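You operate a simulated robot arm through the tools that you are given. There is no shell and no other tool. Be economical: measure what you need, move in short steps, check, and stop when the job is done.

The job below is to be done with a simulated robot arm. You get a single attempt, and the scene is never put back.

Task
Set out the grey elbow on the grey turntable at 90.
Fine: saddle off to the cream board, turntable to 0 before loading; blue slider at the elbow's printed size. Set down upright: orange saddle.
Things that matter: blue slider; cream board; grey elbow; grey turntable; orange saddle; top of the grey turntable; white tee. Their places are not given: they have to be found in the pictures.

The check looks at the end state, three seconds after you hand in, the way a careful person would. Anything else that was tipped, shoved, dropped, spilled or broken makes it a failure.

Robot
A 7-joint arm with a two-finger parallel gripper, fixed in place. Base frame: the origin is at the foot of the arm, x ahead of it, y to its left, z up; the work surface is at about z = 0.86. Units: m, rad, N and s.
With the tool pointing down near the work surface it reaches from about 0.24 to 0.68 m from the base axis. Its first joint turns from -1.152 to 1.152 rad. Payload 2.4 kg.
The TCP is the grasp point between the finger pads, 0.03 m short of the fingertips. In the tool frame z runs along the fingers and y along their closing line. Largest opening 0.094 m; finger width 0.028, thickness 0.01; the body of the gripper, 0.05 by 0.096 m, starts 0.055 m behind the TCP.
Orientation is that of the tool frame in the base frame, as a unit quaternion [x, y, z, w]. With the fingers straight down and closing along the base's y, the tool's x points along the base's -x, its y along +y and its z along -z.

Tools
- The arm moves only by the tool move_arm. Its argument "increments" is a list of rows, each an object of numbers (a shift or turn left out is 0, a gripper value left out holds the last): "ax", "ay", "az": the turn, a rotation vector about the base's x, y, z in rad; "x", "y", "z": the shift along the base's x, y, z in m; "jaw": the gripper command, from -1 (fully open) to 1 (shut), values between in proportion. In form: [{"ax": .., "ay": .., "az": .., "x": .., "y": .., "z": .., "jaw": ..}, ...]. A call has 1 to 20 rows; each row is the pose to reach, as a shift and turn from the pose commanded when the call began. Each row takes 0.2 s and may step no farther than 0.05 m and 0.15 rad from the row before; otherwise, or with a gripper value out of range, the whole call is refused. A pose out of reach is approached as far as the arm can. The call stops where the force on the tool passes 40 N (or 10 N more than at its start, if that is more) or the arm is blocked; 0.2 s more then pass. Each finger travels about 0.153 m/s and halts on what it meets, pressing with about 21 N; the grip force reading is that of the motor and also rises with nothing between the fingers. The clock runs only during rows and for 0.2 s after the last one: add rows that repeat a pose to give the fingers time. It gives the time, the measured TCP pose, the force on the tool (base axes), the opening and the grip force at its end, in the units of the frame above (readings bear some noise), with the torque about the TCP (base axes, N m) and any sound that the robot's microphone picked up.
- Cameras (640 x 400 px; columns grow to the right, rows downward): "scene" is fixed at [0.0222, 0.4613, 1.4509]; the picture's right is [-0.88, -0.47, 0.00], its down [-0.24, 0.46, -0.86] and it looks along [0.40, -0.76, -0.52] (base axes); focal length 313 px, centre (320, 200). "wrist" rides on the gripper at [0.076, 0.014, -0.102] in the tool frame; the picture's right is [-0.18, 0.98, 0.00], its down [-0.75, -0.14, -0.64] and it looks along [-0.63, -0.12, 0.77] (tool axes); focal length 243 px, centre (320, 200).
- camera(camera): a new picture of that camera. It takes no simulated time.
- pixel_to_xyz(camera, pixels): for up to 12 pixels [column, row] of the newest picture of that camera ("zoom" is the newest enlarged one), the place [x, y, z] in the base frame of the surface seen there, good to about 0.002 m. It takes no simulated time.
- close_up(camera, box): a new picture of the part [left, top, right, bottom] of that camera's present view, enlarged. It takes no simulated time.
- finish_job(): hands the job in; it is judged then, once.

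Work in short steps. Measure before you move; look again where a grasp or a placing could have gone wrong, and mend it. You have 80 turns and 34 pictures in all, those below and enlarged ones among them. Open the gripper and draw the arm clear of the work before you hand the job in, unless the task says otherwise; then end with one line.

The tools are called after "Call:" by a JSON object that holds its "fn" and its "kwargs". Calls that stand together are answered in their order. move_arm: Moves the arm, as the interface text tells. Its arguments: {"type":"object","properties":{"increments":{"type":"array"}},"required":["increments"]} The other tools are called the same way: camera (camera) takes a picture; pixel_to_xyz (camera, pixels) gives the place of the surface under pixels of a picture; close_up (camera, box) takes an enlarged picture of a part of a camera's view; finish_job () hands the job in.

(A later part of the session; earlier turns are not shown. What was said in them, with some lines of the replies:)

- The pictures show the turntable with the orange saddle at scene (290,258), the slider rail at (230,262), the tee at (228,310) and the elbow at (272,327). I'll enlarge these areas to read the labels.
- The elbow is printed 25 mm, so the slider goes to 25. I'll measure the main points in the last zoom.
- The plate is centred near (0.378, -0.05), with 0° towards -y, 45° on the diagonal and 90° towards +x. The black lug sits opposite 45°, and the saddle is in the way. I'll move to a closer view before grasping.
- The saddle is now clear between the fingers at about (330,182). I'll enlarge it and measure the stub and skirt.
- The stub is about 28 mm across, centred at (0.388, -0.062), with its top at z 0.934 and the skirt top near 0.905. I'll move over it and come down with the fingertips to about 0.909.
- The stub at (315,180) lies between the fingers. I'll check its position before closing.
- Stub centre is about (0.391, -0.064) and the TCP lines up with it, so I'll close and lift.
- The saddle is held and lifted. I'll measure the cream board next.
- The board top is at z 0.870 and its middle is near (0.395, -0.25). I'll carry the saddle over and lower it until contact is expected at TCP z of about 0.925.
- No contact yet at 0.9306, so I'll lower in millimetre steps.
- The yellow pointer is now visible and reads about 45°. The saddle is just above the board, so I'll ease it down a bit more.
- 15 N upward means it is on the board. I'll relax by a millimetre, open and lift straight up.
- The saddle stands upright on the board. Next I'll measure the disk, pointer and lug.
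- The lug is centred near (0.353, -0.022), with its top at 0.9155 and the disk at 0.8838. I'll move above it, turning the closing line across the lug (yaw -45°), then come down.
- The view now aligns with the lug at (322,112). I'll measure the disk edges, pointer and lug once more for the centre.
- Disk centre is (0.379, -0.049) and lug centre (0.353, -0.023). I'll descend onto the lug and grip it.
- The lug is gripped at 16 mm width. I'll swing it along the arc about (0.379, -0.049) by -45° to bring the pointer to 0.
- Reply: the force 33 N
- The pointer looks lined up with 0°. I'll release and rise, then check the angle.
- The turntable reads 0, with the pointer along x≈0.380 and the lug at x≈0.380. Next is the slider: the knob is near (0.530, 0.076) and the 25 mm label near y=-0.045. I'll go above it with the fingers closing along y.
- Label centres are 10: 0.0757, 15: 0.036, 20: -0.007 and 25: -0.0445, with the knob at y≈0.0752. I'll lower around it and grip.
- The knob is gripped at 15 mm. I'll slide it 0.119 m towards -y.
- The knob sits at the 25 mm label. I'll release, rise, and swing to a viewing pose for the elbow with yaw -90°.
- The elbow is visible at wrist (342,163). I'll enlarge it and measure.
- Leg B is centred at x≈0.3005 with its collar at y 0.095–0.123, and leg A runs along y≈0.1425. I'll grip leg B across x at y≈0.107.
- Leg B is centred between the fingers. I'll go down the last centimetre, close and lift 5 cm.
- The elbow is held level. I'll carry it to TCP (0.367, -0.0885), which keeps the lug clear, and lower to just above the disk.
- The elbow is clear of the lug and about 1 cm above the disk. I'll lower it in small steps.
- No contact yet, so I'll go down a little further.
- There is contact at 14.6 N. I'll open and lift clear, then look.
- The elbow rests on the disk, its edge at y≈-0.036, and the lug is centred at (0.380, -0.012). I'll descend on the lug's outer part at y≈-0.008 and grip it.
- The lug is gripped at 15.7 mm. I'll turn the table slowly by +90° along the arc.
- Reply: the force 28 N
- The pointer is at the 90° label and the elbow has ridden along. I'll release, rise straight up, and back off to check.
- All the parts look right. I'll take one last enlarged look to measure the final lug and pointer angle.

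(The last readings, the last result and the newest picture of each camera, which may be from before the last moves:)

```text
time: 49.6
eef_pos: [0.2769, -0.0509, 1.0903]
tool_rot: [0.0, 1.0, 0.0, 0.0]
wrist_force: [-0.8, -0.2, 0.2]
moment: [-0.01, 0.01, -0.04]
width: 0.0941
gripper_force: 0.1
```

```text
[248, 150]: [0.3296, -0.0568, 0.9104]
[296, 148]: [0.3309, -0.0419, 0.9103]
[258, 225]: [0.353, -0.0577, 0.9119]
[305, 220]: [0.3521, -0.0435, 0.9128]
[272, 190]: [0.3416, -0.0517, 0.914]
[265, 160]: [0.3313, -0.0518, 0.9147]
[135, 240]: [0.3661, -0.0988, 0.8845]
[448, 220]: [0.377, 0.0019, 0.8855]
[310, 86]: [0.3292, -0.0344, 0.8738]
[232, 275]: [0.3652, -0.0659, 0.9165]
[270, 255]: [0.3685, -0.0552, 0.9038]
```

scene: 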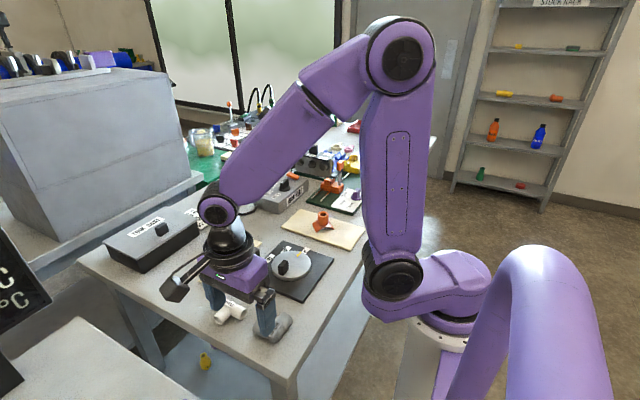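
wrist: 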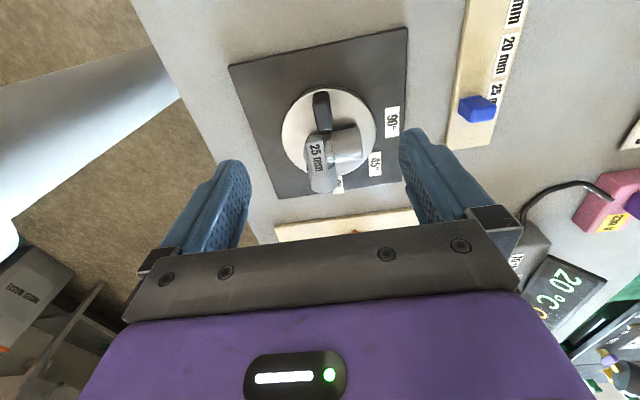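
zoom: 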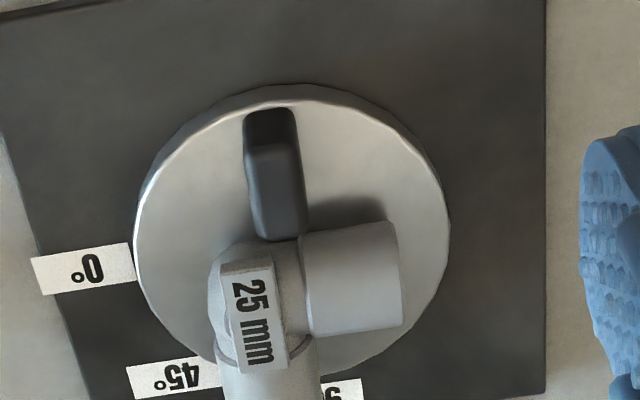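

The lug lies along -x at y≈-0.050, so the table is at 90° within 1–2°. The elbow is seated, the slider is at 25, the saddle is on the board, and the gripper is open and clear. I'm handing in.

Call:
{"fn": "finish_job", "kwargs": {}}

```text
The job is handed in.
```

The grey elbow is on the turntable, which I set to 0 before loading and then turned to 90 (within about 2°). The blue slider is at 25 mm, the elbow's printed size, and the orange saddle stands upright on the cream board.
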